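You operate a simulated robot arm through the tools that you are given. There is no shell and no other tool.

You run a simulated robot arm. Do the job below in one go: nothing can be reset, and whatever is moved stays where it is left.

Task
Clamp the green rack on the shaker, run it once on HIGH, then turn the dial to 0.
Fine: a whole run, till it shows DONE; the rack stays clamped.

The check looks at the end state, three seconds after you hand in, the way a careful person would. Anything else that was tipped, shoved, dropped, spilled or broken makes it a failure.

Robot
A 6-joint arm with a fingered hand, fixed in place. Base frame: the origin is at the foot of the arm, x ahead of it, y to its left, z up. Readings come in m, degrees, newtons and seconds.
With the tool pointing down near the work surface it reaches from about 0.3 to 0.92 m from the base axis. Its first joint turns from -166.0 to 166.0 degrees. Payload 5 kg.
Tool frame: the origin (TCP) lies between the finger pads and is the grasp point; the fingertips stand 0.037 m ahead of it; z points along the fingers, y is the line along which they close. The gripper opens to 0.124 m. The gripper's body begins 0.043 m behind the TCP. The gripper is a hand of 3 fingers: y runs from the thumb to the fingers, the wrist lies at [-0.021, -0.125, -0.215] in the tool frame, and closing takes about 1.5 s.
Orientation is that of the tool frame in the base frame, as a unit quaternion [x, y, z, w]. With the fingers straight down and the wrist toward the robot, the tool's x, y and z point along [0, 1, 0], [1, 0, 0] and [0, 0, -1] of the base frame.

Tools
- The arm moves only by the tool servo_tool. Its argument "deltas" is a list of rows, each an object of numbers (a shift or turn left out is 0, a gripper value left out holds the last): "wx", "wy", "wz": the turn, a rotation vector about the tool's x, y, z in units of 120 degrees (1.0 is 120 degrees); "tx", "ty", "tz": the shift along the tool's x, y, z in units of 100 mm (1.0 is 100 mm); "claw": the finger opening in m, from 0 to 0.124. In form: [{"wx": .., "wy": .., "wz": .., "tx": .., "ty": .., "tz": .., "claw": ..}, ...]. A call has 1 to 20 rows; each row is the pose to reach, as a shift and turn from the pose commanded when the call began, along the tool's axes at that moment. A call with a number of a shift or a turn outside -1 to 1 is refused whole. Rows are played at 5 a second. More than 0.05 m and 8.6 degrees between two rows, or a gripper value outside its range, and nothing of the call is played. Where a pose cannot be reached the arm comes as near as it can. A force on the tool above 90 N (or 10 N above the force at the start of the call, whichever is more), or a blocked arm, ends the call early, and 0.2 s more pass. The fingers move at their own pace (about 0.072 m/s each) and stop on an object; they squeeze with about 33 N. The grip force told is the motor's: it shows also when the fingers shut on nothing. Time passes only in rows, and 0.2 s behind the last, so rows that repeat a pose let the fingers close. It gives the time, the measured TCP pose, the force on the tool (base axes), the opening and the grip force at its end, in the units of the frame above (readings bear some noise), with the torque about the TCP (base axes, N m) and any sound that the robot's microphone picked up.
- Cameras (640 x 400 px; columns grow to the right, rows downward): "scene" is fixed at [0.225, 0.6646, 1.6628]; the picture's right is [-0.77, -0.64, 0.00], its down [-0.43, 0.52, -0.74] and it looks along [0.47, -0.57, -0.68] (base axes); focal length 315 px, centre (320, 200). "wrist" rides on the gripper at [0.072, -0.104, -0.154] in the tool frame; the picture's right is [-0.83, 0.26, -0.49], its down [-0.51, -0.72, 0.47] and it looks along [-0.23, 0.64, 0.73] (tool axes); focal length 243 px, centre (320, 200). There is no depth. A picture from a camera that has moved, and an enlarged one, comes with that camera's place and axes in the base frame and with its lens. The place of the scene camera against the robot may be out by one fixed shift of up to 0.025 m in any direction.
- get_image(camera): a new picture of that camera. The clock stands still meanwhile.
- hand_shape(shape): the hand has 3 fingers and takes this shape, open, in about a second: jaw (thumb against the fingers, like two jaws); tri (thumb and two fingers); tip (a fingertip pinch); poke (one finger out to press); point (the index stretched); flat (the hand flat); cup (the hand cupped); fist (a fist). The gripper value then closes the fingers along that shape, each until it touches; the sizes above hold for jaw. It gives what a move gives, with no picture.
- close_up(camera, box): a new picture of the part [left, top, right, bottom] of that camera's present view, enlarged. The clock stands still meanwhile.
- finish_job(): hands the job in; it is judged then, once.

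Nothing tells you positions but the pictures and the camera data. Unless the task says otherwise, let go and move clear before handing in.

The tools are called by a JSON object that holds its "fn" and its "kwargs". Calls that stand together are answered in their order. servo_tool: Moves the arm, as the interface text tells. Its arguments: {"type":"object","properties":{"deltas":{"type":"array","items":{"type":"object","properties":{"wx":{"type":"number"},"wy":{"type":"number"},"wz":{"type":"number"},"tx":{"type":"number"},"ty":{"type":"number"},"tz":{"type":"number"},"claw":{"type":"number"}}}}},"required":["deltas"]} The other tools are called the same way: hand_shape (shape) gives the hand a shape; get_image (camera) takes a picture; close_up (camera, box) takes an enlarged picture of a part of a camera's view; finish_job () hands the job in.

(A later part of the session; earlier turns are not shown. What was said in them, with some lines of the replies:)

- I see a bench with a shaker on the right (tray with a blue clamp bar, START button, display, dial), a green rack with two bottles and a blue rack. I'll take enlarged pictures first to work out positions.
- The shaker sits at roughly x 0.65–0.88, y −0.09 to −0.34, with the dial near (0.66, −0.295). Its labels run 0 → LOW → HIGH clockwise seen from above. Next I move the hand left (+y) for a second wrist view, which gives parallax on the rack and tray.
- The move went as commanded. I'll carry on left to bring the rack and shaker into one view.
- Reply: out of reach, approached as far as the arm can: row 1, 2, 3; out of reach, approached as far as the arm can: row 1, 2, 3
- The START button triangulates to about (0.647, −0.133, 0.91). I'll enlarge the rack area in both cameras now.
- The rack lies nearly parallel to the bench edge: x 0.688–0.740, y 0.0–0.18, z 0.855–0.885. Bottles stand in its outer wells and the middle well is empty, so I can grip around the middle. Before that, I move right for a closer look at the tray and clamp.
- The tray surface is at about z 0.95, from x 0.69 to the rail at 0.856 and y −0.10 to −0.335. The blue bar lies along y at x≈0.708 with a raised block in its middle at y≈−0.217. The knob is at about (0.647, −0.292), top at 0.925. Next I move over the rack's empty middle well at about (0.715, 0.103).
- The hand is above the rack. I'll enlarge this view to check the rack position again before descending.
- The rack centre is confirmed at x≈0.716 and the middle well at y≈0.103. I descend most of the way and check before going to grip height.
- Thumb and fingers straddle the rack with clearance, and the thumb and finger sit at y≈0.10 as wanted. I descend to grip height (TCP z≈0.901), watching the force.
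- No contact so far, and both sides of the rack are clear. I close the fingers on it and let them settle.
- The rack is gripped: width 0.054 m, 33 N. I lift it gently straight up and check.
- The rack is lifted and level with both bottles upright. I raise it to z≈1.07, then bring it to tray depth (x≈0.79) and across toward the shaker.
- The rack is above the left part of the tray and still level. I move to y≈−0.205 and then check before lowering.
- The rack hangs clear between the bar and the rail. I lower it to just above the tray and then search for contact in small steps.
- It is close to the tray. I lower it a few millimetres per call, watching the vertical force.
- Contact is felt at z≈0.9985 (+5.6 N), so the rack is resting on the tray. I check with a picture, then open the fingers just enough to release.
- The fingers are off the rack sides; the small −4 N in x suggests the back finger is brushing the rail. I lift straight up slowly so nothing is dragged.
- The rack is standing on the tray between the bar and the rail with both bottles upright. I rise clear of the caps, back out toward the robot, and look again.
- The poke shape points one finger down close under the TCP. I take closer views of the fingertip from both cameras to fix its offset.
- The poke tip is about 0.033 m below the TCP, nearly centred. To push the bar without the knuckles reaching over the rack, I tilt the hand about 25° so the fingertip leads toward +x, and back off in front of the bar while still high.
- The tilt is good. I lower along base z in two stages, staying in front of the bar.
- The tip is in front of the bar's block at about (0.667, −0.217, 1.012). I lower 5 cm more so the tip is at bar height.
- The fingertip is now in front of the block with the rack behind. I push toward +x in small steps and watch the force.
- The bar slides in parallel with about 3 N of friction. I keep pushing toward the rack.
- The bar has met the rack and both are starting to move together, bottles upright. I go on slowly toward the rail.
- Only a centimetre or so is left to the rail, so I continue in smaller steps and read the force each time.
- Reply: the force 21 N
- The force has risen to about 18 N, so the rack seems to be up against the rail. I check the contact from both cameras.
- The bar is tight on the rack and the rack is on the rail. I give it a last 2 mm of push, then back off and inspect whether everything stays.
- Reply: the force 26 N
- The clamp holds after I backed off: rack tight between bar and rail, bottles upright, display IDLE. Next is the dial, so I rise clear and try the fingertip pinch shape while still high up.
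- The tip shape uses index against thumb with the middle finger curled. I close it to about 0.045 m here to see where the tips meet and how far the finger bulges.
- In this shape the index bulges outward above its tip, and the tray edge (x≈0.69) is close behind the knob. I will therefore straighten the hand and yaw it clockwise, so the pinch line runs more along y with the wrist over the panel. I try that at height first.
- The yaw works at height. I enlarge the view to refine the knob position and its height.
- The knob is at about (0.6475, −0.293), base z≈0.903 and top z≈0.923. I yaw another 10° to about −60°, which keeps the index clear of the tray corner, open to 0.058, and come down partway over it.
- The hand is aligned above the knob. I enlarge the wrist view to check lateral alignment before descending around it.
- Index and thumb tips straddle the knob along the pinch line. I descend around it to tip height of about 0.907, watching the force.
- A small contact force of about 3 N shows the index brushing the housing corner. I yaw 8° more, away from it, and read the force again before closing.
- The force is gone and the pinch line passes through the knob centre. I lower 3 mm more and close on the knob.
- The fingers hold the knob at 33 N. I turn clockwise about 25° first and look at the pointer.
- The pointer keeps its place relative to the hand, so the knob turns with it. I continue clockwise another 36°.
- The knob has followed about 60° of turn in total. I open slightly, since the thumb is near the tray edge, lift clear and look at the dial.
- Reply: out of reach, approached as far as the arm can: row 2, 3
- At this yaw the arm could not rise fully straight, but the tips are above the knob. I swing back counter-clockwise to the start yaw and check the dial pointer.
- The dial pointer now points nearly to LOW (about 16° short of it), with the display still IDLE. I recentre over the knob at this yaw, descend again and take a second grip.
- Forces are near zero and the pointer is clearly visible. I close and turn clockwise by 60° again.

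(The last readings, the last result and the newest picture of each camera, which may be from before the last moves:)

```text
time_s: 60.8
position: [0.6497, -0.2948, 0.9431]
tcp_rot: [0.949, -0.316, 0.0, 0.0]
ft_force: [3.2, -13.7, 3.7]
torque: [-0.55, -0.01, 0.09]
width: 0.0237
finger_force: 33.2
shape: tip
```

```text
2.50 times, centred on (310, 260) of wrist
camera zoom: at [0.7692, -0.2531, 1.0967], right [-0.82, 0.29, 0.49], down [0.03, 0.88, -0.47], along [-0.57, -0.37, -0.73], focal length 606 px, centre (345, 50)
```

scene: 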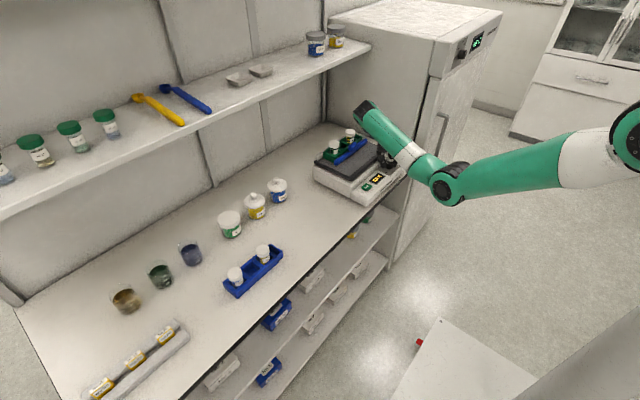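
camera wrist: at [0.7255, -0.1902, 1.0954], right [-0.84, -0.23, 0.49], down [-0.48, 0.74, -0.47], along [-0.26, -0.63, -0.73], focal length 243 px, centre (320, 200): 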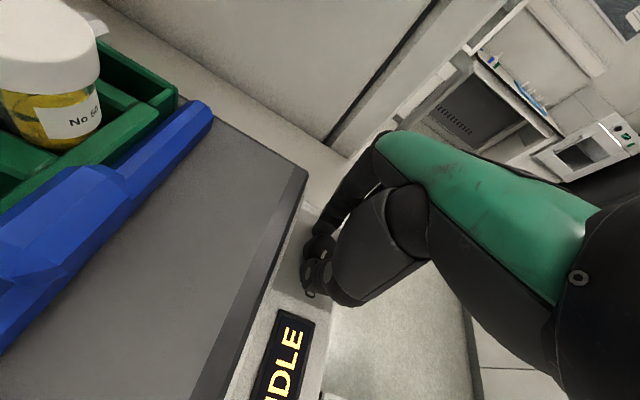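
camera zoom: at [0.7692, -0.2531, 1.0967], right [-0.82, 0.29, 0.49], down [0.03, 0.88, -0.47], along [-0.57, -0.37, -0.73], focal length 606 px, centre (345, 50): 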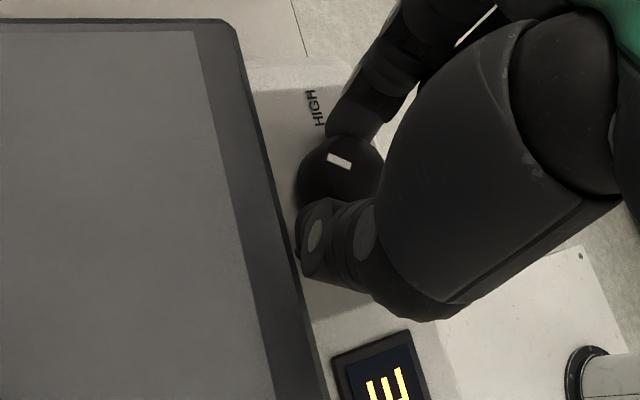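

The pointer followed and is now about 40° past LOW toward HIGH. I open in place and swing back around the knob without lifting, watching for contact.

{"fn": "servo_tool", "kwargs": {"deltas": [{"claw": 0.03}, {"claw": 0.036}, {"claw": 0.042}, {"claw": 0.042}]}}

{"fn": "servo_tool", "kwargs": {"deltas": [{"wz": -0.06}, {"wz": -0.12}, {"wz": -0.18}, {"wz": -0.24}, {"wz": -0.3}, {"wz": -0.36}, {"wz": -0.42}, {"wz": -0.48}, {"wz": -0.48}]}}

{"fn": "close_up", "kwargs": {"camera": "wrist", "box": [240, 180, 380, 340]}}

```text
time_s: 61.8
position: [0.6493, -0.2935, 0.943]
tcp_rot: [0.949, -0.316, -0.001, -0.001]
ft_force: [-3.3, -0.1, 0.4]
torque: [0.06, 0.06, 0.1]
width: 0.041
finger_force: 0.1
shape: tip
```

```text
time_s: 63.8
position: [0.6493, -0.2944, 0.9433]
tcp_rot: [0.984, 0.18, 0.0, 0.0]
ft_force: [0.0, 1.1, -0.8]
torque: [-0.01, -0.01, -0.01]
width: 0.0416
finger_force: 0.1
shape: tip
```

```text
2.50 times, centred on (310, 260) of wrist
camera zoom: at [0.6792, -0.1696, 1.0964], right [-0.68, -0.54, 0.49], down [-0.73, 0.49, -0.47], along [0.01, -0.68, -0.73], focal length 606 px, centre (345, 50)
```

zoom: 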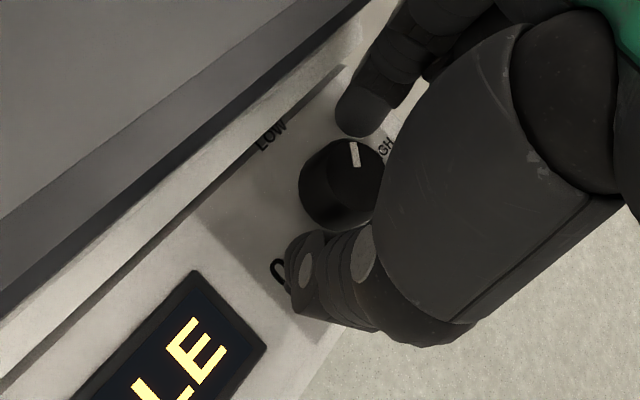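

The pointer stayed where I left it. I regrip and turn the last ~57° to HIGH.

{"fn": "servo_tool", "kwargs": {"deltas": [{"claw": 0.036}, {"claw": 0.03}, {"claw": 0.024}, {"claw": 0.02}, {"claw": 0.02}, {"claw": 0.02}]}}

{"fn": "servo_tool", "kwargs": {"deltas": [{"wz": 0.05}, {"wz": 0.1}, {"wz": 0.15}, {"wz": 0.2}, {"wz": 0.25}, {"wz": 0.3}, {"wz": 0.35}, {"wz": 0.4}, {"wz": 0.45}, {"wz": 0.48}, {"wz": 0.48}]}}

{"fn": "close_up", "kwargs": {"camera": "wrist", "box": [240, 180, 380, 340]}}

```text
time_s: 65.2
position: [0.6492, -0.2938, 0.9434]
tcp_rot: [0.984, 0.181, 0.0, 0.0]
ft_force: [2.4, 0.5, -2.5]
torque: [-0.01, -0.05, -0.01]
width: 0.0234
finger_force: 32.9
shape: tip
```

```text
time_s: 67.6
position: [0.6483, -0.2949, 0.9435]
tcp_rot: [0.949, -0.316, 0.0, 0.001]
ft_force: [4.6, -14.8, -3.7]
torque: [-0.51, -0.05, 0.05]
width: 0.0232
finger_force: 33.3
shape: tip
```

```text
2.50 times, centred on (310, 260) of wrist
camera zoom: at [0.7692, -0.2537, 1.0964], right [-0.82, 0.29, 0.49], down [0.03, 0.88, -0.47], along [-0.57, -0.37, -0.73], focal length 606 px, centre (345, 50)
```

zoom: 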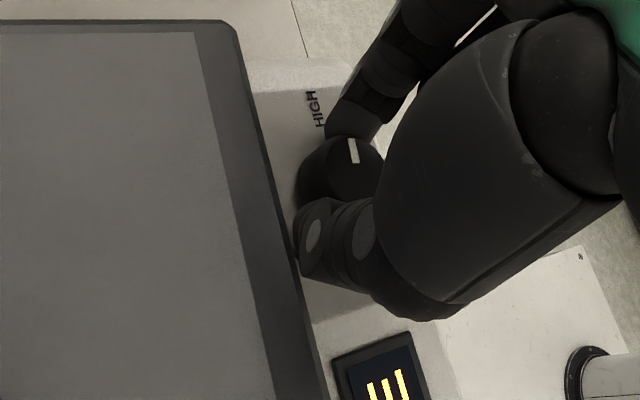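

The pointer is now at about −100°, around the HIGH label. I open, swing back and lift off to get a clear look at the dial.

{"fn": "servo_tool", "kwargs": {"deltas": [{"claw": 0.03}, {"claw": 0.036}, {"claw": 0.042}, {"claw": 0.042}]}}

{"fn": "servo_tool", "kwargs": {"deltas": [{"wz": -0.06}, {"wz": -0.12}, {"wz": -0.18}, {"wz": -0.24}, {"wz": -0.3}, {"wz": -0.36}, {"wz": -0.42}, {"wz": -0.48}, {"wz": -0.48}]}}

{"fn": "servo_tool", "kwargs": {"deltas": [{"tz": -0.2}, {"tz": -0.5}, {"tz": -0.9}]}}

{"fn": "get_image", "kwargs": {"camera": "wrist"}}

{"fn": "close_up", "kwargs": {"camera": "wrist", "box": [200, 180, 340, 340]}}

{"fn": "close_up", "kwargs": {"camera": "scene", "box": [340, 120, 430, 210]}}

```text
time_s: 68.6
position: [0.6494, -0.2934, 0.9418]
tcp_rot: [0.949, -0.316, 0.0, 0.0]
ft_force: [-2.8, 0.2, -0.8]
torque: [0.03, 0.02, 0.09]
width: 0.041
finger_force: 0.1
shape: tip
```

```text
time_s: 70.6
position: [0.6485, -0.2931, 0.9432]
tcp_rot: [0.984, 0.181, 0.0, -0.001]
ft_force: [0.1, 0.9, 0.9]
torque: [-0.02, -0.02, 0.03]
width: 0.0418
finger_force: 0.0
shape: tip
```

```text
time_s: 71.4
position: [0.648, -0.2928, 1.0344]
tcp_rot: [0.984, 0.18, 0.0, -0.001]
ft_force: [-0.3, 1.0, -0.6]
torque: [0.01, 0.0, 0.03]
width: 0.042
finger_force: 0.0
shape: tip
```

```text
taken
camera wrist: at [0.6779, -0.1696, 1.1877], right [-0.68, -0.54, 0.49], down [-0.73, 0.49, -0.47], along [0.01, -0.68, -0.73], focal length 243 px, centre (320, 200)
```

wrist: 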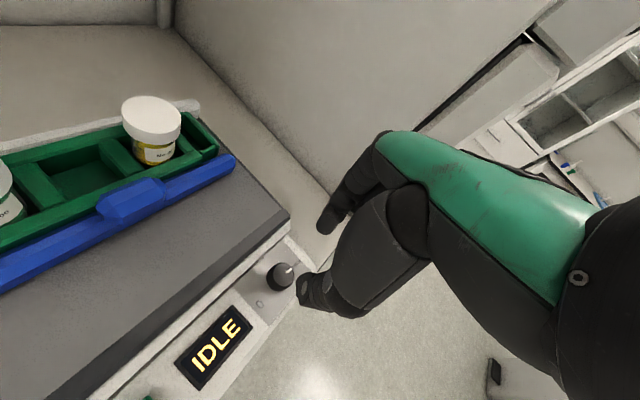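

```text
2.50 times, centred on (270, 260) of wrist
camera zoom: at [0.6779, -0.1696, 1.1877], right [-0.68, -0.54, 0.49], down [-0.73, 0.49, -0.47], along [0.01, -0.68, -0.73], focal length 606 px, centre (445, 50)
```

zoom: 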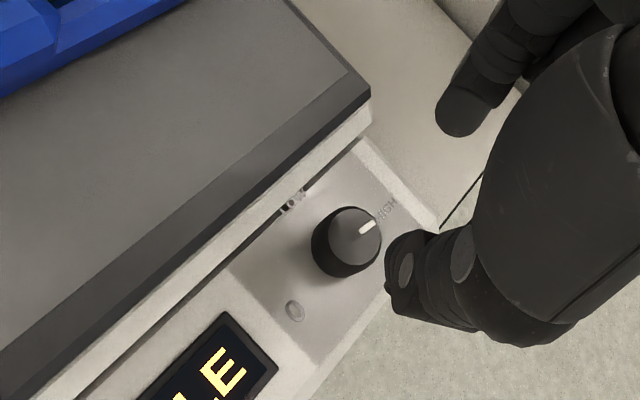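

```text
4.44 times, centred on (385, 165) of scene
camera zoom: at [0.225, 0.6646, 1.6628], right [-0.77, -0.64, 0.0], down [-0.43, 0.52, -0.74], along [0.47, -0.57, -0.68], focal length 1402 px, centre (31, 356)
```

zoom: 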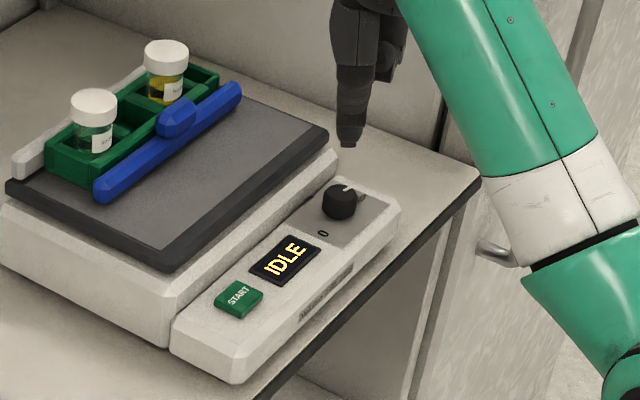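

The dial now points at HIGH (pointer about −98°, label about −99°), and the rack is still clamped. Next I swing the hand back to face forward, move over START and take the poke shape.

{"fn": "servo_tool", "kwargs": {"deltas": [{"wz": -0.07, "tz": -0.1}, {"wz": -0.14, "tz": -0.2}, {"wz": -0.21, "tz": -0.3}, {"wz": -0.28, "tz": -0.3}, {"wz": -0.35, "tz": -0.3}, {"wz": -0.42, "tz": -0.3}, {"wz": -0.49, "tz": -0.3}, {"wz": -0.55, "tz": -0.3}, {"wz": -0.576, "tz": -0.3}, {"wz": -0.576, "tz": -0.3}]}}

{"fn": "servo_tool", "kwargs": {"deltas": [{"tx": 0.4}, {"tx": 0.8}, {"tx": 1.0}]}}

{"fn": "servo_tool", "kwargs": {"deltas": [{"tx": 0.3}, {"tx": 0.55}]}}

{"fn": "hand_shape", "kwargs": {"shape": "poke"}}

{"fn": "get_image", "kwargs": {"camera": "wrist"}}

{"fn": "close_up", "kwargs": {"camera": "scene", "box": [330, 90, 430, 210]}}

```text
time_s: 73.6
position: [0.6478, -0.2938, 1.0626]
tcp_rot: [0.707, 0.707, 0.0, 0.0]
ft_force: [-0.1, -0.4, -0.2]
torque: [-0.01, 0.02, 0.02]
width: 0.0418
finger_force: 0.2
shape: tip
```

```text
time_s: 74.4
position: [0.6494, -0.1935, 1.0652]
tcp_rot: [0.708, 0.706, 0.0, 0.0]
ft_force: [0.3, -0.4, 0.7]
torque: [0.0, -0.01, -0.01]
width: 0.0418
finger_force: 0.0
shape: tip
```

```text
time_s: 75.0
position: [0.6481, -0.1381, 1.0639]
tcp_rot: [0.707, 0.707, 0.0, 0.0]
ft_force: [0.1, 0.6, 0.8]
torque: [0.04, 0.03, -0.03]
width: 0.0415
finger_force: 0.1
shape: tip
```

```text
time_s: 75.9
position: [0.6483, -0.1382, 1.0636]
tcp_rot: [0.708, 0.706, 0.0, 0.0]
ft_force: [-0.6, 0.0, 0.3]
torque: [0.03, 0.03, 0.02]
width: 0.0001
finger_force: 0.0
shape: poke
```

```text
taken
camera wrist: at [0.5432, -0.0652, 1.2171], right [0.26, -0.83, 0.49], down [-0.72, -0.51, -0.47], along [0.64, -0.23, -0.73], focal length 243 px, centre (320, 200)
```

wrist: 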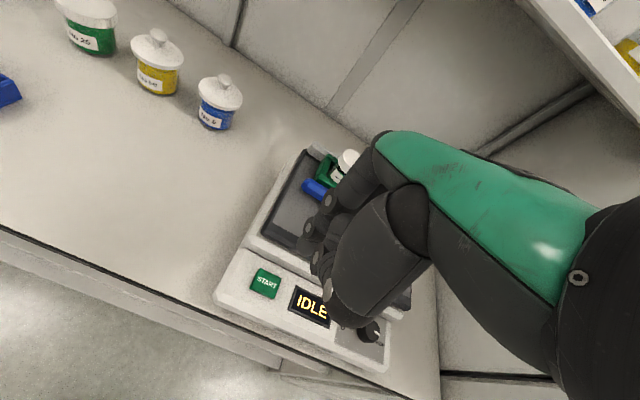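

```text
3.33 times, centred on (380, 150) of scene
camera zoom: at [0.225, 0.6646, 1.6628], right [-0.77, -0.64, 0.0], down [-0.43, 0.52, -0.74], along [0.47, -0.57, -0.68], focal length 1051 px, centre (120, 367)
```

zoom: 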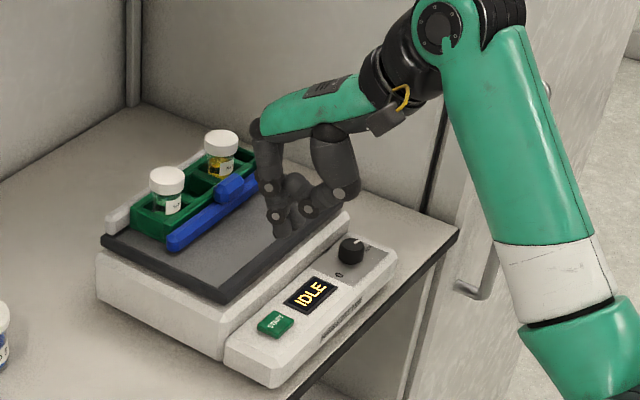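

The poke tip sits about 7 mm to +y of the TCP. I tilt the hand back about 10° so the knuckles stay clear of the tray edge, and lower to about 3 cm above START.

{"fn": "servo_tool", "kwargs": {"deltas": [{"wx": -0.04, "ty": -0.05, "tx": -0.02, "tz": 0.1}, {"wx": -0.08, "ty": -0.09, "tx": -0.02, "tz": 0.3}, {"wx": -0.08, "ty": -0.09, "tx": -0.02, "tz": 0.6}, {"wx": -0.08, "ty": -0.09, "tx": -0.02, "tz": 0.9}]}}

{"fn": "close_up", "kwargs": {"camera": "wrist", "box": [200, 180, 360, 340]}}

{"fn": "close_up", "kwargs": {"camera": "scene", "box": [340, 120, 410, 210]}}

```text
time_s: 76.9
position: [0.6404, -0.1395, 0.9737]
tcp_rot: [0.705, 0.704, 0.06, 0.06]
ft_force: [0.8, 0.0, 0.0]
torque: [0.0, 0.01, 0.05]
width: 0.0004
finger_force: 0.1
shape: poke
```

```text
2.50 times, centred on (280, 260) of wrist
camera zoom: at [0.512, -0.0657, 1.1074], right [0.17, -0.83, 0.53], down [-0.63, -0.51, -0.59], along [0.75, -0.23, -0.61], focal length 606 px, centre (420, 50)
```

zoom: 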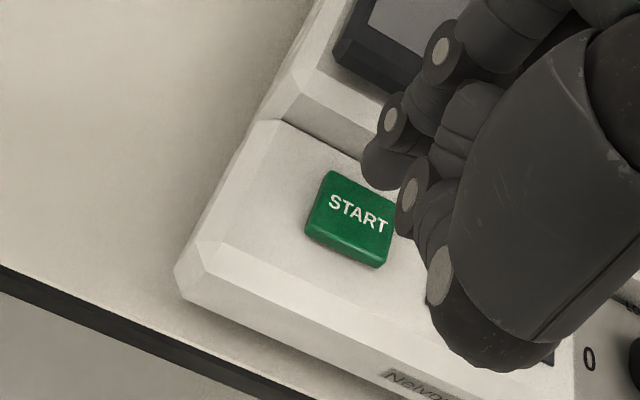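

```text
4.44 times, centred on (375, 165) of scene
camera zoom: at [0.225, 0.6646, 1.6628], right [-0.77, -0.64, 0.0], down [-0.43, 0.52, -0.74], along [0.47, -0.57, -0.68], focal length 1402 px, centre (76, 356)
```

zoom: 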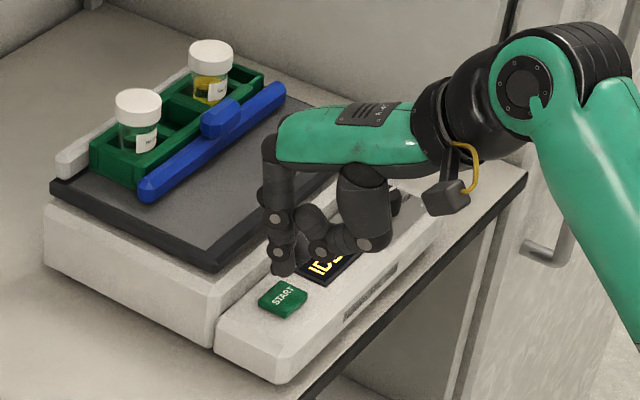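

The tip will land on the button centre going straight down. I lower close to it, then press in small steps, checking the display each time.

{"fn": "servo_tool", "kwargs": {"deltas": [{"tx": -0.03, "ty": 0.0, "tz": 0.12}, {"tx": -0.03, "ty": -0.023, "tz": 0.25}]}}

{"fn": "close_up", "kwargs": {"camera": "scene", "box": [340, 120, 410, 210]}}

```text
time_s: 77.5
position: [0.6436, -0.1433, 0.9497]
tcp_rot: [0.705, 0.704, 0.06, 0.059]
ft_force: [-0.1, 0.1, 0.1]
torque: [0.03, -0.04, 0.02]
width: 0.0
finger_force: 0.0
shape: poke
```

```text
4.44 times, centred on (375, 165) of scene
camera zoom: at [0.225, 0.6646, 1.6628], right [-0.77, -0.64, 0.0], down [-0.43, 0.52, -0.74], along [0.47, -0.57, -0.68], focal length 1402 px, centre (76, 356)
```

zoom: 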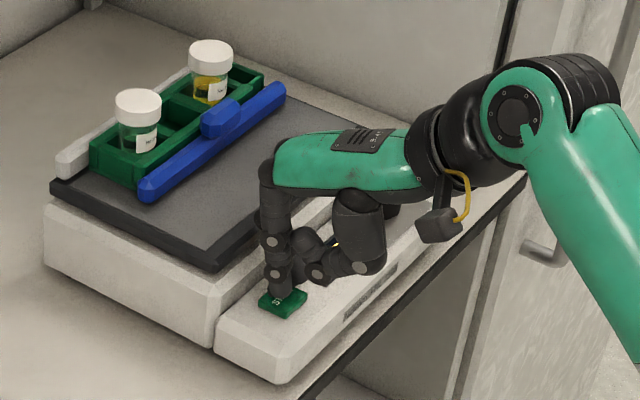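

The tip is directly over START. I press down in 2–3 mm steps and watch force and sound.

{"fn": "servo_tool", "kwargs": {"deltas": [{"ty": -0.005, "tz": 0.03}]}}

{"fn": "servo_tool", "kwargs": {"deltas": [{"ty": -0.005, "tz": 0.025}]}}

{"fn": "close_up", "kwargs": {"camera": "scene", "box": [340, 120, 410, 210]}}

```text
time_s: 77.9
position: [0.6422, -0.142, 0.947]
tcp_rot: [0.705, 0.704, 0.06, 0.06]
ft_force: [1.4, 0.4, 1.5]
torque: [-0.01, -0.03, 0.01]
width: 0.0
finger_force: 0.0
shape: poke
heard: click
```

```text
time_s: 78.3
position: [0.6434, -0.1421, 0.9439]
tcp_rot: [0.705, 0.704, 0.06, 0.06]
ft_force: [-0.2, 1.9, 7.2]
torque: [0.01, 0.02, 0.02]
width: 0.0
finger_force: 0.2
shape: poke
```

```text
4.44 times, centred on (375, 165) of scene
camera zoom: at [0.225, 0.6646, 1.6628], right [-0.77, -0.64, 0.0], down [-0.43, 0.52, -0.74], along [0.47, -0.57, -0.68], focal length 1402 px, centre (76, 356)
```

zoom: 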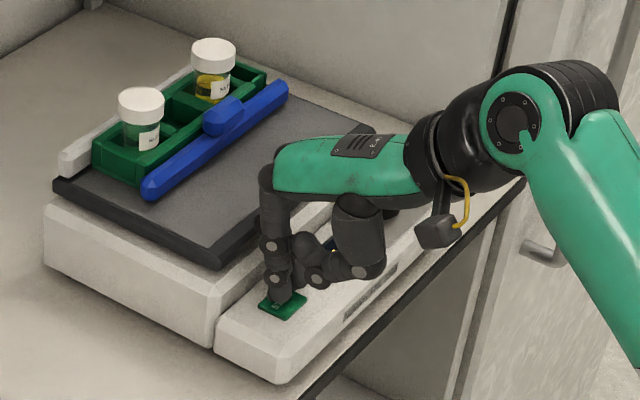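

A click was heard and the tray has shifted slightly, so the shaker seems to be running. I lift the finger straight off the button and look at the display.

{"fn": "servo_tool", "kwargs": {"deltas": [{"ty": 0.03, "tz": -0.2}, {"ty": 0.08, "tz": -0.5}, {"ty": 0.1, "tz": -0.8}]}}

{"fn": "close_up", "kwargs": {"camera": "scene", "box": [320, 110, 420, 210]}}

{"fn": "get_image", "kwargs": {"camera": "wrist"}}

```text
time_s: 79.1
position: [0.6418, -0.142, 1.0234]
tcp_rot: [0.705, 0.704, 0.057, 0.058]
ft_force: [-0.3, 0.2, 0.0]
torque: [0.01, 0.01, 0.0]
width: 0.0001
finger_force: 0.0
shape: poke
```

```text
4.00 times, centred on (370, 160) of scene
camera zoom: at [0.225, 0.6646, 1.6628], right [-0.77, -0.64, 0.0], down [-0.43, 0.52, -0.74], along [0.47, -0.57, -0.68], focal length 1262 px, centre (120, 360)
```

zoom: 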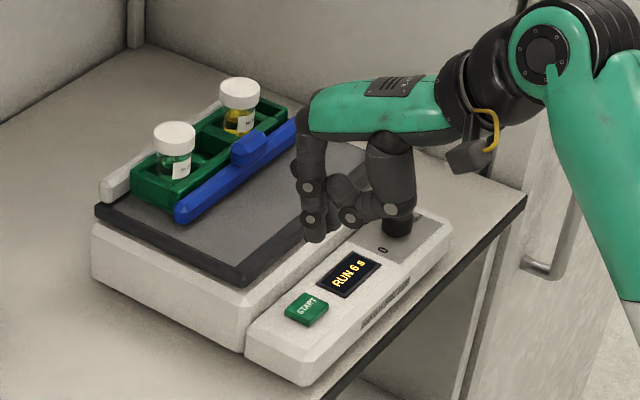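

```text
taken
camera wrist: at [0.5119, -0.0688, 1.1575], right [0.18, -0.83, 0.53], down [-0.63, -0.51, -0.58], along [0.75, -0.23, -0.62], focal length 243 px, centre (320, 200)
```

wrist: 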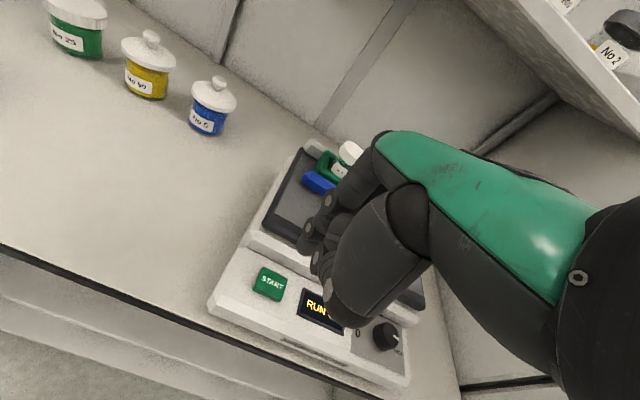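

The display reads RUN with a seconds count. I move up clear, go back toward the knob side while it shakes, and wait.

{"fn": "servo_tool", "kwargs": {"deltas": [{"wx": 0.04, "tz": -0.1}, {"wx": 0.08, "tz": -0.2, "ty": -0.05}, {"wx": 0.08, "tz": -0.3, "ty": -0.05}, {"wx": 0.08, "tz": -0.3, "ty": -0.05}, {"wx": 0.08, "tz": -0.3, "ty": -0.05}]}}

{"fn": "close_up", "kwargs": {"camera": "scene", "box": [320, 110, 420, 210]}}

{"fn": "servo_tool", "kwargs": {"deltas": [{}, {}, {}, {}, {}, {}, {}, {}, {}, {}]}}

{"fn": "close_up", "kwargs": {"camera": "scene", "box": [320, 110, 420, 210]}}

```text
time_s: 80.3
position: [0.6299, -0.1421, 1.0532]
tcp_rot: [0.708, 0.706, 0.0, -0.001]
ft_force: [-1.0, 0.8, 0.5]
torque: [0.0, -0.03, 0.0]
width: 0.0001
finger_force: 0.1
shape: poke
```

```text
4.00 times, centred on (370, 160) of scene
camera zoom: at [0.225, 0.6646, 1.6628], right [-0.77, -0.64, 0.0], down [-0.43, 0.52, -0.74], along [0.47, -0.57, -0.68], focal length 1262 px, centre (120, 360)
```

zoom: 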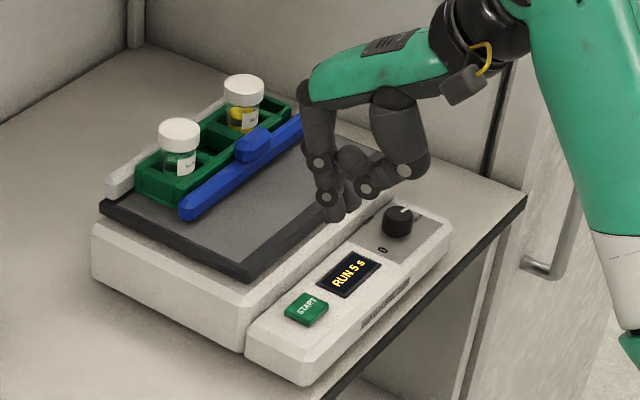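

```text
time_s: 82.5
position: [0.6302, -0.1428, 1.0538]
tcp_rot: [0.708, 0.706, 0.0, 0.0]
ft_force: [-0.1, 0.1, 0.8]
torque: [0.02, -0.03, 0.03]
width: 0.0002
finger_force: 0.1
shape: poke
```

```text
4.00 times, centred on (370, 160) of scene
camera zoom: at [0.225, 0.6646, 1.6628], right [-0.77, -0.64, 0.0], down [-0.43, 0.52, -0.74], along [0.47, -0.57, -0.68], focal length 1262 px, centre (120, 360)
```

zoom: 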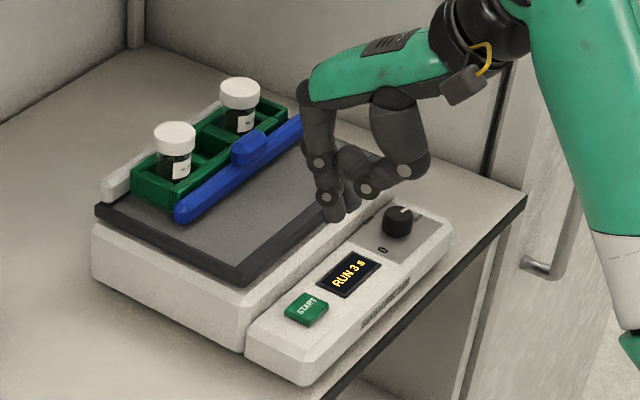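

It is counting down (3 s left), with the rack shaking in the clamp. I wait until it shows DONE.

{"fn": "servo_tool", "kwargs": {"deltas": [{}, {}, {}, {}, {}, {}, {}, {}, {}, {}, {}, {}, {}, {}, {}, {}, {}, {}]}}

{"fn": "close_up", "kwargs": {"camera": "scene", "box": [320, 110, 420, 210]}}

{"fn": "get_image", "kwargs": {"camera": "scene"}}

```text
time_s: 86.3
position: [0.629, -0.1426, 1.0525]
tcp_rot: [0.708, 0.707, -0.001, 0.0]
ft_force: [0.1, 0.1, 0.2]
torque: [-0.01, -0.04, -0.01]
width: 0.0
finger_force: 0.0
shape: poke
```

```text
4.00 times, centred on (370, 160) of scene
camera zoom: at [0.225, 0.6646, 1.6628], right [-0.77, -0.64, 0.0], down [-0.43, 0.52, -0.74], along [0.47, -0.57, -0.68], focal length 1262 px, centre (120, 360)
```

zoom: 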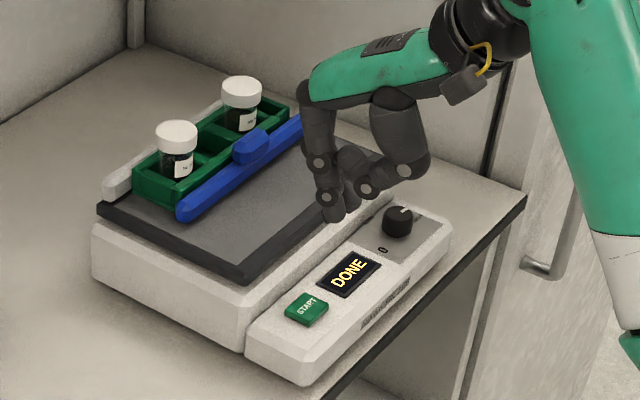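

```text
taken
```

scene: 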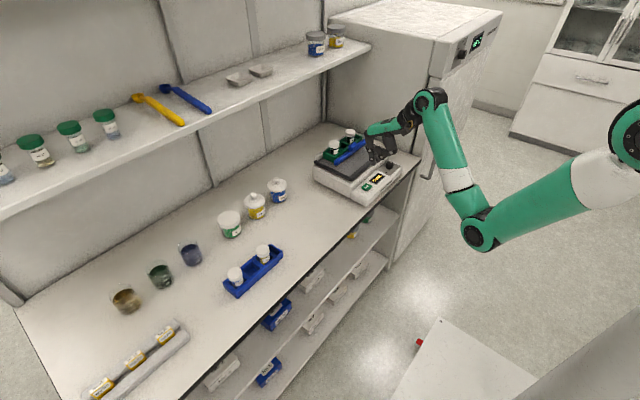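

The display shows DONE, the rack is clamped and the bottles are upright. Now the dial goes back to 0: I return above the knob, take the tip shape, narrow it and yaw to about −69° as before.

{"fn": "servo_tool", "kwargs": {"deltas": [{"tx": -0.4, "ty": 0.1}, {"tx": -0.8, "ty": 0.2}, {"tx": -1.0, "ty": 0.2}]}}

{"fn": "servo_tool", "kwargs": {"deltas": [{"tx": -0.3}, {"tx": -0.515}]}}

{"fn": "hand_shape", "kwargs": {"shape": "tip"}}

{"fn": "servo_tool", "kwargs": {"deltas": [{"claw": 0.1}, {"claw": 0.08}, {"claw": 0.06, "wz": 0.06}, {"claw": 0.05, "wz": 0.12}, {"claw": 0.045, "wz": 0.18}, {"claw": 0.045, "wz": 0.24}, {"claw": 0.045, "wz": 0.3}, {"claw": 0.045, "wz": 0.36}, {"claw": 0.045, "wz": 0.42}, {"claw": 0.045, "wz": 0.48}, {"claw": 0.045, "wz": 0.54}, {"claw": 0.045, "wz": 0.577}, {"claw": 0.045, "wz": 0.577}]}}

{"fn": "close_up", "kwargs": {"camera": "wrist", "box": [200, 180, 360, 340]}}

```text
time_s: 87.1
position: [0.65, -0.2435, 1.0511]
tcp_rot: [0.708, 0.707, 0.001, 0.0]
ft_force: [-0.6, 0.1, 1.1]
torque: [-0.02, 0.0, 0.0]
width: 0.0
finger_force: 0.1
shape: poke
```

```text
time_s: 87.7
position: [0.6498, -0.2948, 1.0514]
tcp_rot: [0.708, 0.706, 0.0, -0.001]
ft_force: [-1.6, 0.4, 0.2]
torque: [-0.01, -0.03, -0.02]
width: 0.0001
finger_force: 0.0
shape: poke
```

```text
time_s: 88.6
position: [0.6495, -0.2932, 1.051]
tcp_rot: [0.708, 0.706, 0.0, 0.0]
ft_force: [-1.1, -0.1, -0.5]
torque: [-0.01, 0.0, 0.01]
width: 0.1239
finger_force: 0.1
shape: tip
```

```text
time_s: 91.4
position: [0.6484, -0.2949, 1.0513]
tcp_rot: [0.984, 0.18, 0.0, -0.001]
ft_force: [-0.1, -0.6, 0.0]
torque: [0.01, -0.01, 0.02]
width: 0.0455
finger_force: 0.0
shape: tip
```

```text
2.50 times, centred on (280, 260) of wrist
camera zoom: at [0.6789, -0.1706, 1.2045], right [-0.69, -0.54, 0.49], down [-0.73, 0.5, -0.47], along [0.01, -0.68, -0.73], focal length 606 px, centre (420, 50)
```

zoom: 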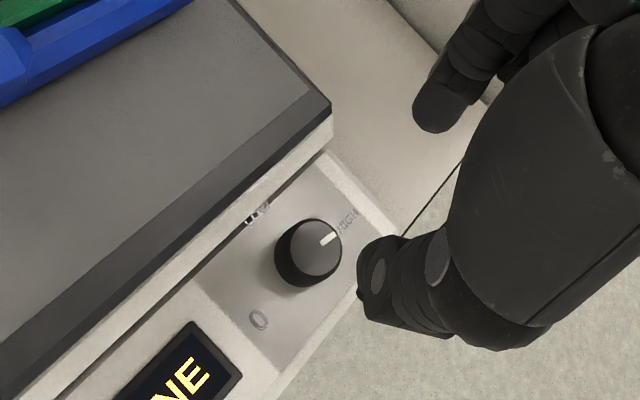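

The hand is aligned over the knob with the same pose as before. I descend, swing open to about −127° around the knob, and then grip.

{"fn": "servo_tool", "kwargs": {"deltas": [{"tz": 0.3}, {"tz": 0.6}, {"tz": 0.8}, {"tz": 0.95}]}}

{"fn": "servo_tool", "kwargs": {"deltas": [{"tz": 0.06}, {"tz": 0.125}, {"tz": 0.125}]}}

{"fn": "close_up", "kwargs": {"camera": "wrist", "box": [240, 180, 380, 340]}}

```text
time_s: 92.4
position: [0.648, -0.2919, 0.958]
tcp_rot: [0.984, 0.18, 0.0, 0.001]
ft_force: [-0.6, -0.1, 0.1]
torque: [-0.01, 0.01, -0.01]
width: 0.0455
finger_force: 0.2
shape: tip
```

```text
time_s: 93.2
position: [0.6489, -0.2953, 0.9452]
tcp_rot: [0.984, 0.179, 0.0, 0.0]
ft_force: [-0.6, -0.7, 0.1]
torque: [0.03, -0.01, -0.03]
width: 0.0458
finger_force: 0.0
shape: tip
```

```text
2.50 times, centred on (310, 260) of wrist
camera zoom: at [0.6794, -0.1706, 1.0978], right [-0.68, -0.54, 0.49], down [-0.73, 0.5, -0.47], along [0.01, -0.68, -0.73], focal length 606 px, centre (345, 50)
```

zoom: 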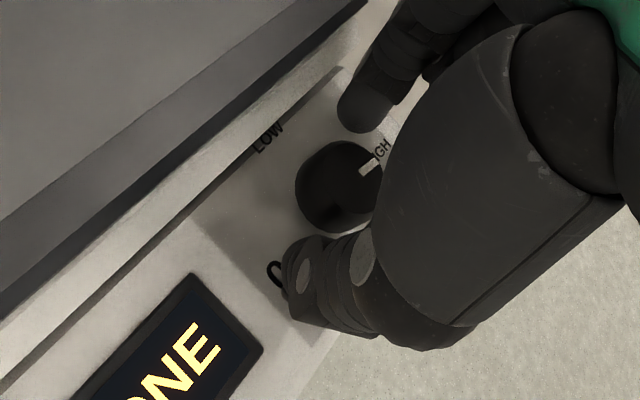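

No contact. I drop 1.5 mm, swing to −127° open, and close on the knob.

{"fn": "servo_tool", "kwargs": {"deltas": [{"tz": 0.015, "claw": 0.042, "wz": 0.06}, {"tz": 0.015, "wz": 0.12}, {"tz": 0.015, "wz": 0.18}, {"tz": 0.015, "wz": 0.24}, {"tz": 0.015, "wz": 0.3}, {"tz": 0.015, "wz": 0.36}, {"tz": 0.015, "wz": 0.42}, {"tz": 0.015, "wz": 0.48}, {"tz": 0.015, "wz": 0.48}]}}

{"fn": "servo_tool", "kwargs": {"deltas": [{"claw": 0.036}, {"claw": 0.03}, {"claw": 0.024}, {"claw": 0.02}, {"claw": 0.02}, {"claw": 0.02}]}}

{"fn": "close_up", "kwargs": {"camera": "wrist", "box": [240, 180, 380, 340]}}

```text
time_s: 95.2
position: [0.6493, -0.2954, 0.9425]
tcp_rot: [0.948, -0.317, 0.0, 0.0]
ft_force: [-2.0, 0.9, 0.4]
torque: [0.03, 0.0, 0.07]
width: 0.0425
finger_force: 0.1
shape: tip
```

```text
time_s: 96.6
position: [0.6481, -0.2949, 0.9434]
tcp_rot: [0.949, -0.316, 0.0, 0.0]
ft_force: [1.1, -1.0, -2.7]
torque: [-0.05, 0.01, 0.0]
width: 0.0236
finger_force: 33.3
shape: tip
```

```text
2.50 times, centred on (310, 260) of wrist
camera zoom: at [0.7684, -0.2545, 1.0958], right [-0.82, 0.29, 0.49], down [0.03, 0.88, -0.47], along [-0.57, -0.37, -0.73], focal length 606 px, centre (345, 50)
```

zoom: 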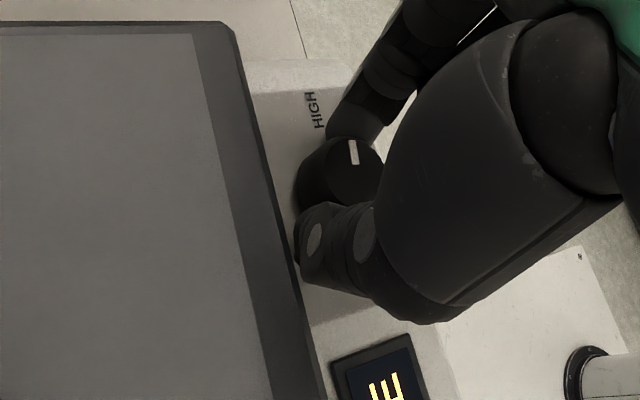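

The grip is good (33 N, low side load). I turn counter-clockwise 58°, open, swing back and regrip for the next portion.

{"fn": "servo_tool", "kwargs": {"deltas": [{"wz": -0.05}, {"wz": -0.1}, {"wz": -0.15}, {"wz": -0.2}, {"wz": -0.25}, {"wz": -0.3}, {"wz": -0.35}, {"wz": -0.4}, {"wz": -0.45}, {"wz": -0.48}, {"wz": -0.48}]}}

{"fn": "close_up", "kwargs": {"camera": "wrist", "box": [240, 180, 380, 340]}}

{"fn": "servo_tool", "kwargs": {"deltas": [{"claw": 0.03}, {"claw": 0.036}, {"claw": 0.042}, {"claw": 0.042}]}}

{"fn": "close_up", "kwargs": {"camera": "wrist", "box": [240, 180, 380, 340]}}

```text
time_s: 99.0
position: [0.6481, -0.2943, 0.9438]
tcp_rot: [0.984, 0.179, 0.001, 0.0]
ft_force: [-5.2, 7.4, -2.7]
torque: [0.22, 0.1, -0.04]
width: 0.0234
finger_force: 32.9
shape: tip
```

```text
2.50 times, centred on (310, 260) of wrist
camera zoom: at [0.6791, -0.1711, 1.096], right [-0.68, -0.54, 0.49], down [-0.73, 0.5, -0.47], along [0.01, -0.68, -0.73], focal length 606 px, centre (345, 50)
```

zoom: 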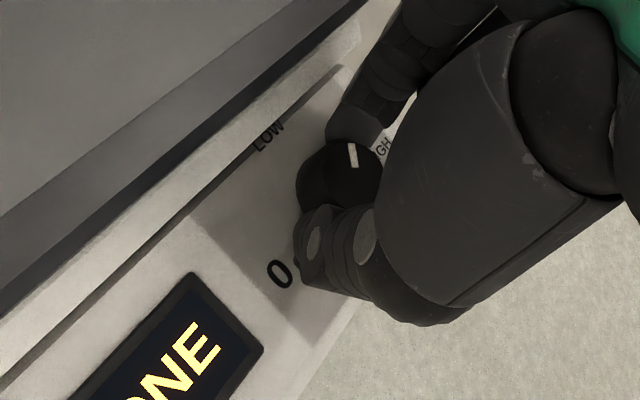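

```text
time_s: 100.0
position: [0.6487, -0.2945, 0.9448]
tcp_rot: [0.984, 0.179, 0.001, 0.0]
ft_force: [-0.2, -0.2, 0.5]
torque: [-0.01, -0.02, 0.0]
width: 0.0416
finger_force: 0.0
shape: tip
```

```text
2.50 times, centred on (310, 260) of wrist
camera zoom: at [0.6794, -0.1714, 1.0965], right [-0.68, -0.54, 0.49], down [-0.73, 0.5, -0.47], along [0.01, -0.68, -0.73], focal length 606 px, centre (345, 50)
```

zoom: 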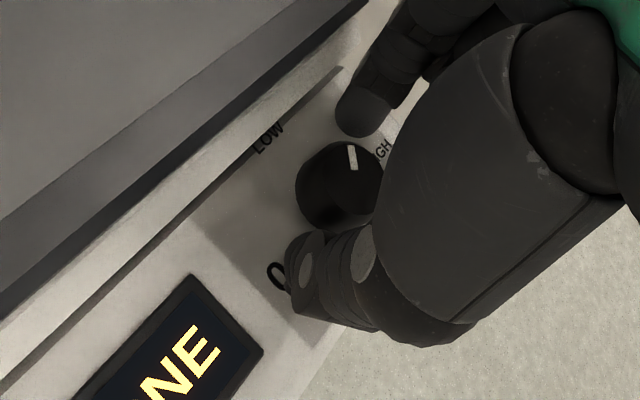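

The pointer followed to about −40°. I repeat the cycle: swing, grip, turn back.

{"fn": "servo_tool", "kwargs": {"deltas": [{"wz": 0.06}, {"wz": 0.12}, {"wz": 0.18}, {"wz": 0.24}, {"wz": 0.3}, {"wz": 0.36}, {"wz": 0.42}, {"wz": 0.48}, {"wz": 0.48}, {"wz": 0.48, "claw": 0.036}, {"wz": 0.48, "claw": 0.03}, {"wz": 0.48, "claw": 0.024}, {"wz": 0.48, "claw": 0.02}, {"wz": 0.48, "claw": 0.02}, {"wz": 0.48, "claw": 0.02}]}}

{"fn": "servo_tool", "kwargs": {"deltas": [{"wz": -0.05}, {"wz": -0.1}, {"wz": -0.15}, {"wz": -0.2}, {"wz": -0.25}, {"wz": -0.3}, {"wz": -0.35}, {"wz": -0.4}, {"wz": -0.45}, {"wz": -0.48}, {"wz": -0.48}]}}

{"fn": "servo_tool", "kwargs": {"deltas": [{"claw": 0.03}, {"claw": 0.036}, {"claw": 0.042}, {"claw": 0.042}]}}

{"fn": "close_up", "kwargs": {"camera": "wrist", "box": [240, 180, 380, 340]}}

```text
time_s: 103.2
position: [0.6472, -0.2948, 0.9431]
tcp_rot: [0.949, -0.316, 0.0, 0.001]
ft_force: [0.0, -1.4, -1.7]
torque: [-0.09, 0.03, 0.01]
width: 0.0236
finger_force: 33.3
shape: tip
```

```text
time_s: 105.6
position: [0.6473, -0.2944, 0.9424]
tcp_rot: [0.984, 0.18, 0.001, -0.001]
ft_force: [-3.6, 7.4, 1.1]
torque: [0.21, 0.07, -0.03]
width: 0.0235
finger_force: 33.3
shape: tip
```

```text
time_s: 106.6
position: [0.6486, -0.2954, 0.9434]
tcp_rot: [0.984, 0.18, 0.0, 0.0]
ft_force: [-0.5, -0.4, 0.1]
torque: [0.01, 0.01, -0.02]
width: 0.0415
finger_force: 0.1
shape: tip
```

```text
2.50 times, centred on (310, 260) of wrist
camera zoom: at [0.6794, -0.171, 1.096], right [-0.68, -0.54, 0.49], down [-0.73, 0.5, -0.47], along [0.01, -0.68, -0.73], focal length 606 px, centre (345, 50)
```

zoom: 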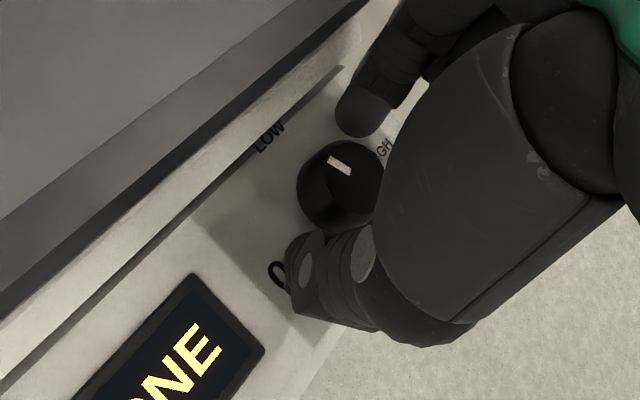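

The pointer is now about 15° past LOW toward 0, so about 84° remain. I do another full 58° cycle.

{"fn": "servo_tool", "kwargs": {"deltas": [{"wz": 0.06}, {"wz": 0.12}, {"wz": 0.18}, {"wz": 0.24}, {"wz": 0.3}, {"wz": 0.36}, {"wz": 0.42}, {"wz": 0.48}, {"wz": 0.48}, {"wz": 0.48, "claw": 0.036}, {"wz": 0.48, "claw": 0.03}, {"wz": 0.48, "claw": 0.024}, {"wz": 0.48, "claw": 0.02}, {"wz": 0.48, "claw": 0.02}, {"wz": 0.48, "claw": 0.02}]}}

{"fn": "servo_tool", "kwargs": {"deltas": [{"wz": -0.05}, {"wz": -0.1}, {"wz": -0.15}, {"wz": -0.2}, {"wz": -0.25}, {"wz": -0.3}, {"wz": -0.35}, {"wz": -0.4}, {"wz": -0.45}, {"wz": -0.48}, {"wz": -0.48}]}}

{"fn": "servo_tool", "kwargs": {"deltas": [{"claw": 0.03}, {"claw": 0.036}, {"claw": 0.042}, {"claw": 0.042}]}}

{"fn": "close_up", "kwargs": {"camera": "wrist", "box": [240, 180, 380, 340]}}

```text
time_s: 109.8
position: [0.649, -0.2959, 0.9425]
tcp_rot: [0.949, -0.316, 0.0, 0.0]
ft_force: [1.0, -2.5, -2.1]
torque: [-0.08, -0.03, 0.0]
width: 0.0237
finger_force: 32.6
shape: tip
```

```text
time_s: 112.2
position: [0.6495, -0.2938, 0.9427]
tcp_rot: [0.984, 0.18, 0.0, 0.0]
ft_force: [2.8, 7.8, -2.5]
torque: [0.23, -0.07, 0.01]
width: 0.0234
finger_force: 32.7
shape: tip
```

```text
time_s: 113.2
position: [0.6478, -0.2942, 0.9438]
tcp_rot: [0.984, 0.179, 0.0, 0.0]
ft_force: [-0.4, -0.7, -0.1]
torque: [0.02, 0.0, 0.0]
width: 0.0416
finger_force: 0.0
shape: tip
```

```text
2.50 times, centred on (310, 260) of wrist
camera zoom: at [0.6786, -0.171, 1.096], right [-0.68, -0.54, 0.49], down [-0.73, 0.5, -0.47], along [0.01, -0.68, -0.73], focal length 606 px, centre (345, 50)
```

zoom: 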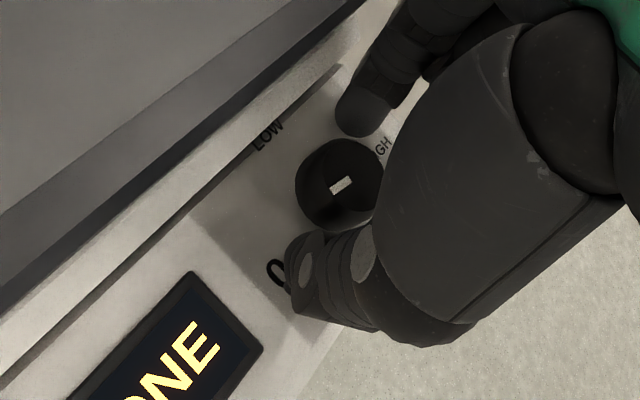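

The pointer is at about 73°; at the 0 mark it read 94–98°, so about 24° remain. I do a short final cycle of 24°.

{"fn": "servo_tool", "kwargs": {"deltas": [{"wz": 0.06}, {"wz": 0.12}, {"wz": 0.18}, {"wz": 0.2}, {"wz": 0.2}, {"wz": 0.2, "claw": 0.036}, {"wz": 0.2, "claw": 0.03}, {"wz": 0.2, "claw": 0.024}, {"wz": 0.2, "claw": 0.02}, {"wz": 0.2, "claw": 0.02}, {"wz": 0.2, "claw": 0.02}]}}

{"fn": "servo_tool", "kwargs": {"deltas": [{"wz": -0.05}, {"wz": -0.1}, {"wz": -0.15}, {"wz": -0.2}, {"wz": -0.2}]}}

{"fn": "servo_tool", "kwargs": {"deltas": [{"claw": 0.03}, {"claw": 0.036}, {"claw": 0.042}, {"claw": 0.042}]}}

{"fn": "close_up", "kwargs": {"camera": "wrist", "box": [240, 180, 380, 340]}}

```text
time_s: 115.6
position: [0.65, -0.2947, 0.943]
tcp_rot: [1.0, -0.029, 0.0, 0.0]
ft_force: [1.7, -0.2, -2.2]
torque: [-0.06, -0.03, 0.02]
width: 0.0234
finger_force: 32.4
shape: tip
```

```text
time_s: 116.8
position: [0.6482, -0.2944, 0.9442]
tcp_rot: [0.984, 0.179, 0.0, 0.001]
ft_force: [2.3, 4.0, 1.0]
torque: [0.09, -0.1, -0.07]
width: 0.0234
finger_force: 33.2
shape: tip
```

```text
time_s: 117.8
position: [0.6481, -0.2947, 0.9421]
tcp_rot: [0.984, 0.18, 0.0, 0.001]
ft_force: [-0.5, 0.9, -0.3]
torque: [0.01, -0.01, 0.01]
width: 0.0416
finger_force: 0.0
shape: tip
```

```text
2.50 times, centred on (310, 260) of wrist
camera zoom: at [0.6788, -0.1706, 1.0959], right [-0.68, -0.54, 0.49], down [-0.73, 0.5, -0.47], along [0.01, -0.68, -0.73], focal length 606 px, centre (345, 50)
```

zoom: 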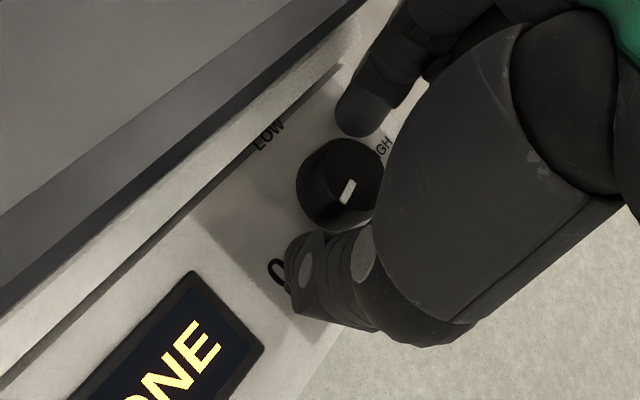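

The pointer reads about 98°, matching the original 0 position. I lift straight off and compare with the starting picture.

{"fn": "servo_tool", "kwargs": {"deltas": [{"tz": -0.2}, {"tz": -0.5}, {"tz": -0.9}]}}

{"fn": "servo_tool", "kwargs": {"deltas": [{"tz": -0.1, "wz": -0.06}, {"tz": -0.2, "wz": -0.12}, {"tz": -0.3, "wz": -0.18}, {"tz": -0.3, "wz": -0.24}, {"tz": -0.3, "wz": -0.3}, {"tz": -0.3, "wz": -0.36}, {"tz": -0.3, "wz": -0.42}, {"tz": -0.3, "wz": -0.48}, {"tz": -0.3, "wz": -0.54}, {"tz": -0.3, "wz": -0.577}, {"tz": -0.3, "wz": -0.577}]}}

{"fn": "servo_tool", "kwargs": {"deltas": [{"ty": -0.1, "tx": -0.2}, {"ty": -0.3, "tx": -0.4}, {"ty": -0.4, "tx": -0.6}]}}

{"fn": "get_image", "kwargs": {"camera": "wrist"}}

{"fn": "get_image", "kwargs": {"camera": "scene"}}

```text
time_s: 118.6
position: [0.6487, -0.2967, 1.0333]
tcp_rot: [0.984, 0.18, 0.0, 0.0]
ft_force: [-0.4, -1.1, -0.6]
torque: [0.01, 0.0, 0.02]
width: 0.0414
finger_force: 0.1
shape: tip
```

```text
time_s: 121.0
position: [0.6491, -0.2948, 1.0624]
tcp_rot: [0.707, 0.707, 0.0, 0.0]
ft_force: [-0.1, -0.2, 1.1]
torque: [-0.03, 0.03, 0.02]
width: 0.0416
finger_force: 0.0
shape: tip
```

```text
time_s: 121.8
position: [0.6089, -0.355, 1.0629]
tcp_rot: [0.708, 0.706, 0.001, 0.0]
ft_force: [0.2, 0.9, 0.6]
torque: [-0.03, 0.01, -0.01]
width: 0.0416
finger_force: 0.1
shape: tip
```

```text
taken
camera wrist: at [0.5049, -0.2818, 1.2152], right [0.26, -0.83, 0.49], down [-0.72, -0.51, -0.47], along [0.64, -0.23, -0.73], focal length 243 px, centre (320, 200)
```

wrist: 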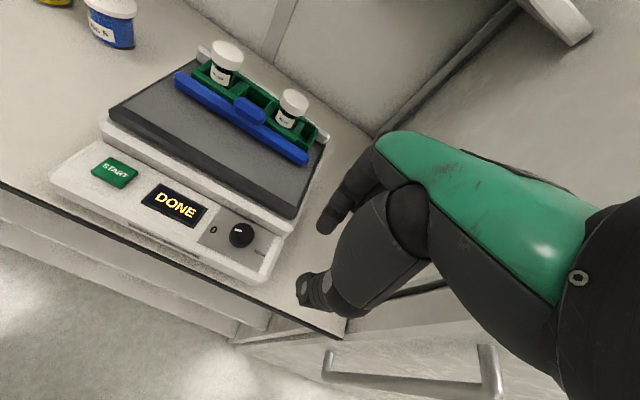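

```text
taken
```

scene: 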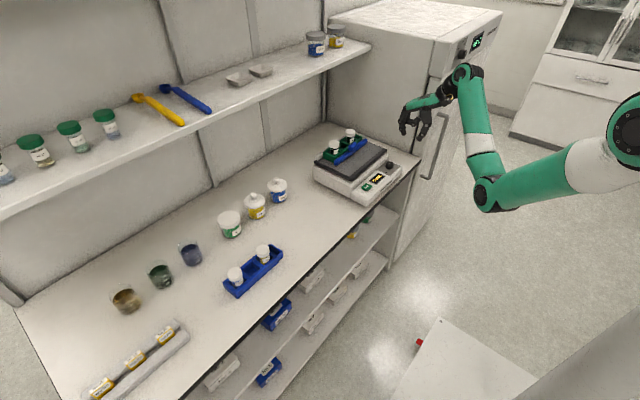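

{"fn": "close_up", "kwargs": {"camera": "wrist", "box": [190, 160, 300, 280]}}

{"fn": "close_up", "kwargs": {"camera": "wrist", "box": [150, 30, 350, 190]}}

{"fn": "close_up", "kwargs": {"camera": "scene", "box": [310, 120, 420, 210]}}

```text
3.33 times, centred on (245, 220) of wrist
camera zoom: at [0.5049, -0.2818, 1.2152], right [0.26, -0.83, 0.49], down [-0.72, -0.51, -0.47], along [0.64, -0.23, -0.73], focal length 809 px, centre (570, 133)
```

zoom: 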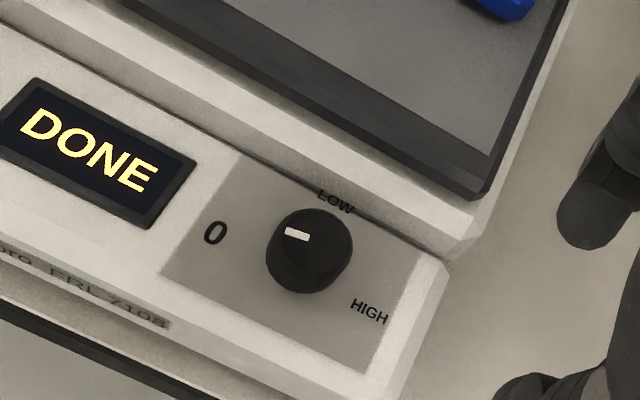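

```text
2.50 times, centred on (250, 110) of wrist
camera zoom: at [0.5049, -0.2818, 1.2152], right [0.26, -0.83, 0.49], down [-0.72, -0.51, -0.47], along [0.64, -0.23, -0.73], focal length 606 px, centre (495, 425)
```

zoom: 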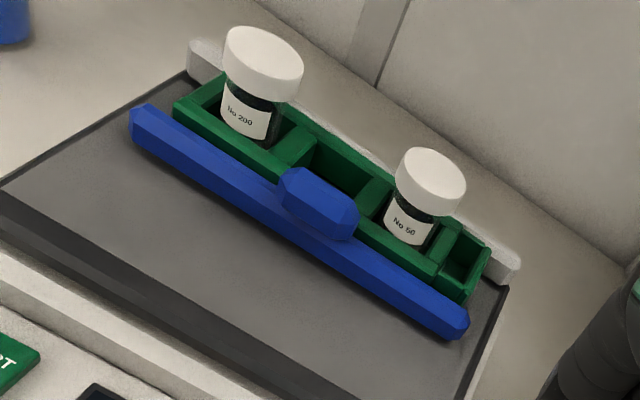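

```text
4.44 times, centred on (365, 165) of scene
camera zoom: at [0.225, 0.6646, 1.6628], right [-0.77, -0.64, 0.0], down [-0.43, 0.52, -0.74], along [0.47, -0.57, -0.68], focal length 1402 px, centre (120, 356)
```

zoom: 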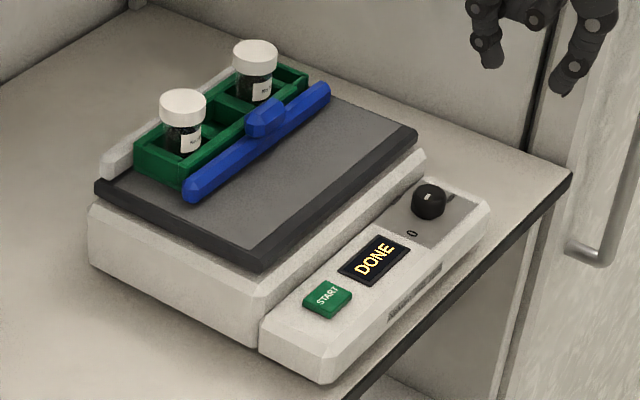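

The pointer sits at 0 just as in the first picture, and the display shows DONE. The rack is still clamped between bar and rail with both bottles upright, nothing else has moved, and the hand is clear. I hand the job in.

{"fn": "finish_job", "kwargs": {}}

```text
The job is handed in.
```

The green rack is clamped on the shaker, it ran once on HIGH until the display showed DONE, and the dial is back at 0. I handed the job in, but I haven't been told the result of the check.

- **Clamp:** the blue bar holds the rack tight against the back rail, and both bottles are still upright in it after the run.
- **Run:** I pressed START once with the dial at HIGH. The display counted down to DONE, and the contents of both bottles turned dark during the run.
- **Dial:** the pointer lines up with the 0 mark, matching its position in the first pictures.
- **Everything else:** nothing else looked moved, tipped or spilled in the last pictures, and the hand is open and clear of the shaker. While I was working, a finger lightly brushed the tray rail and the shaker housing; I saw no effect from either.
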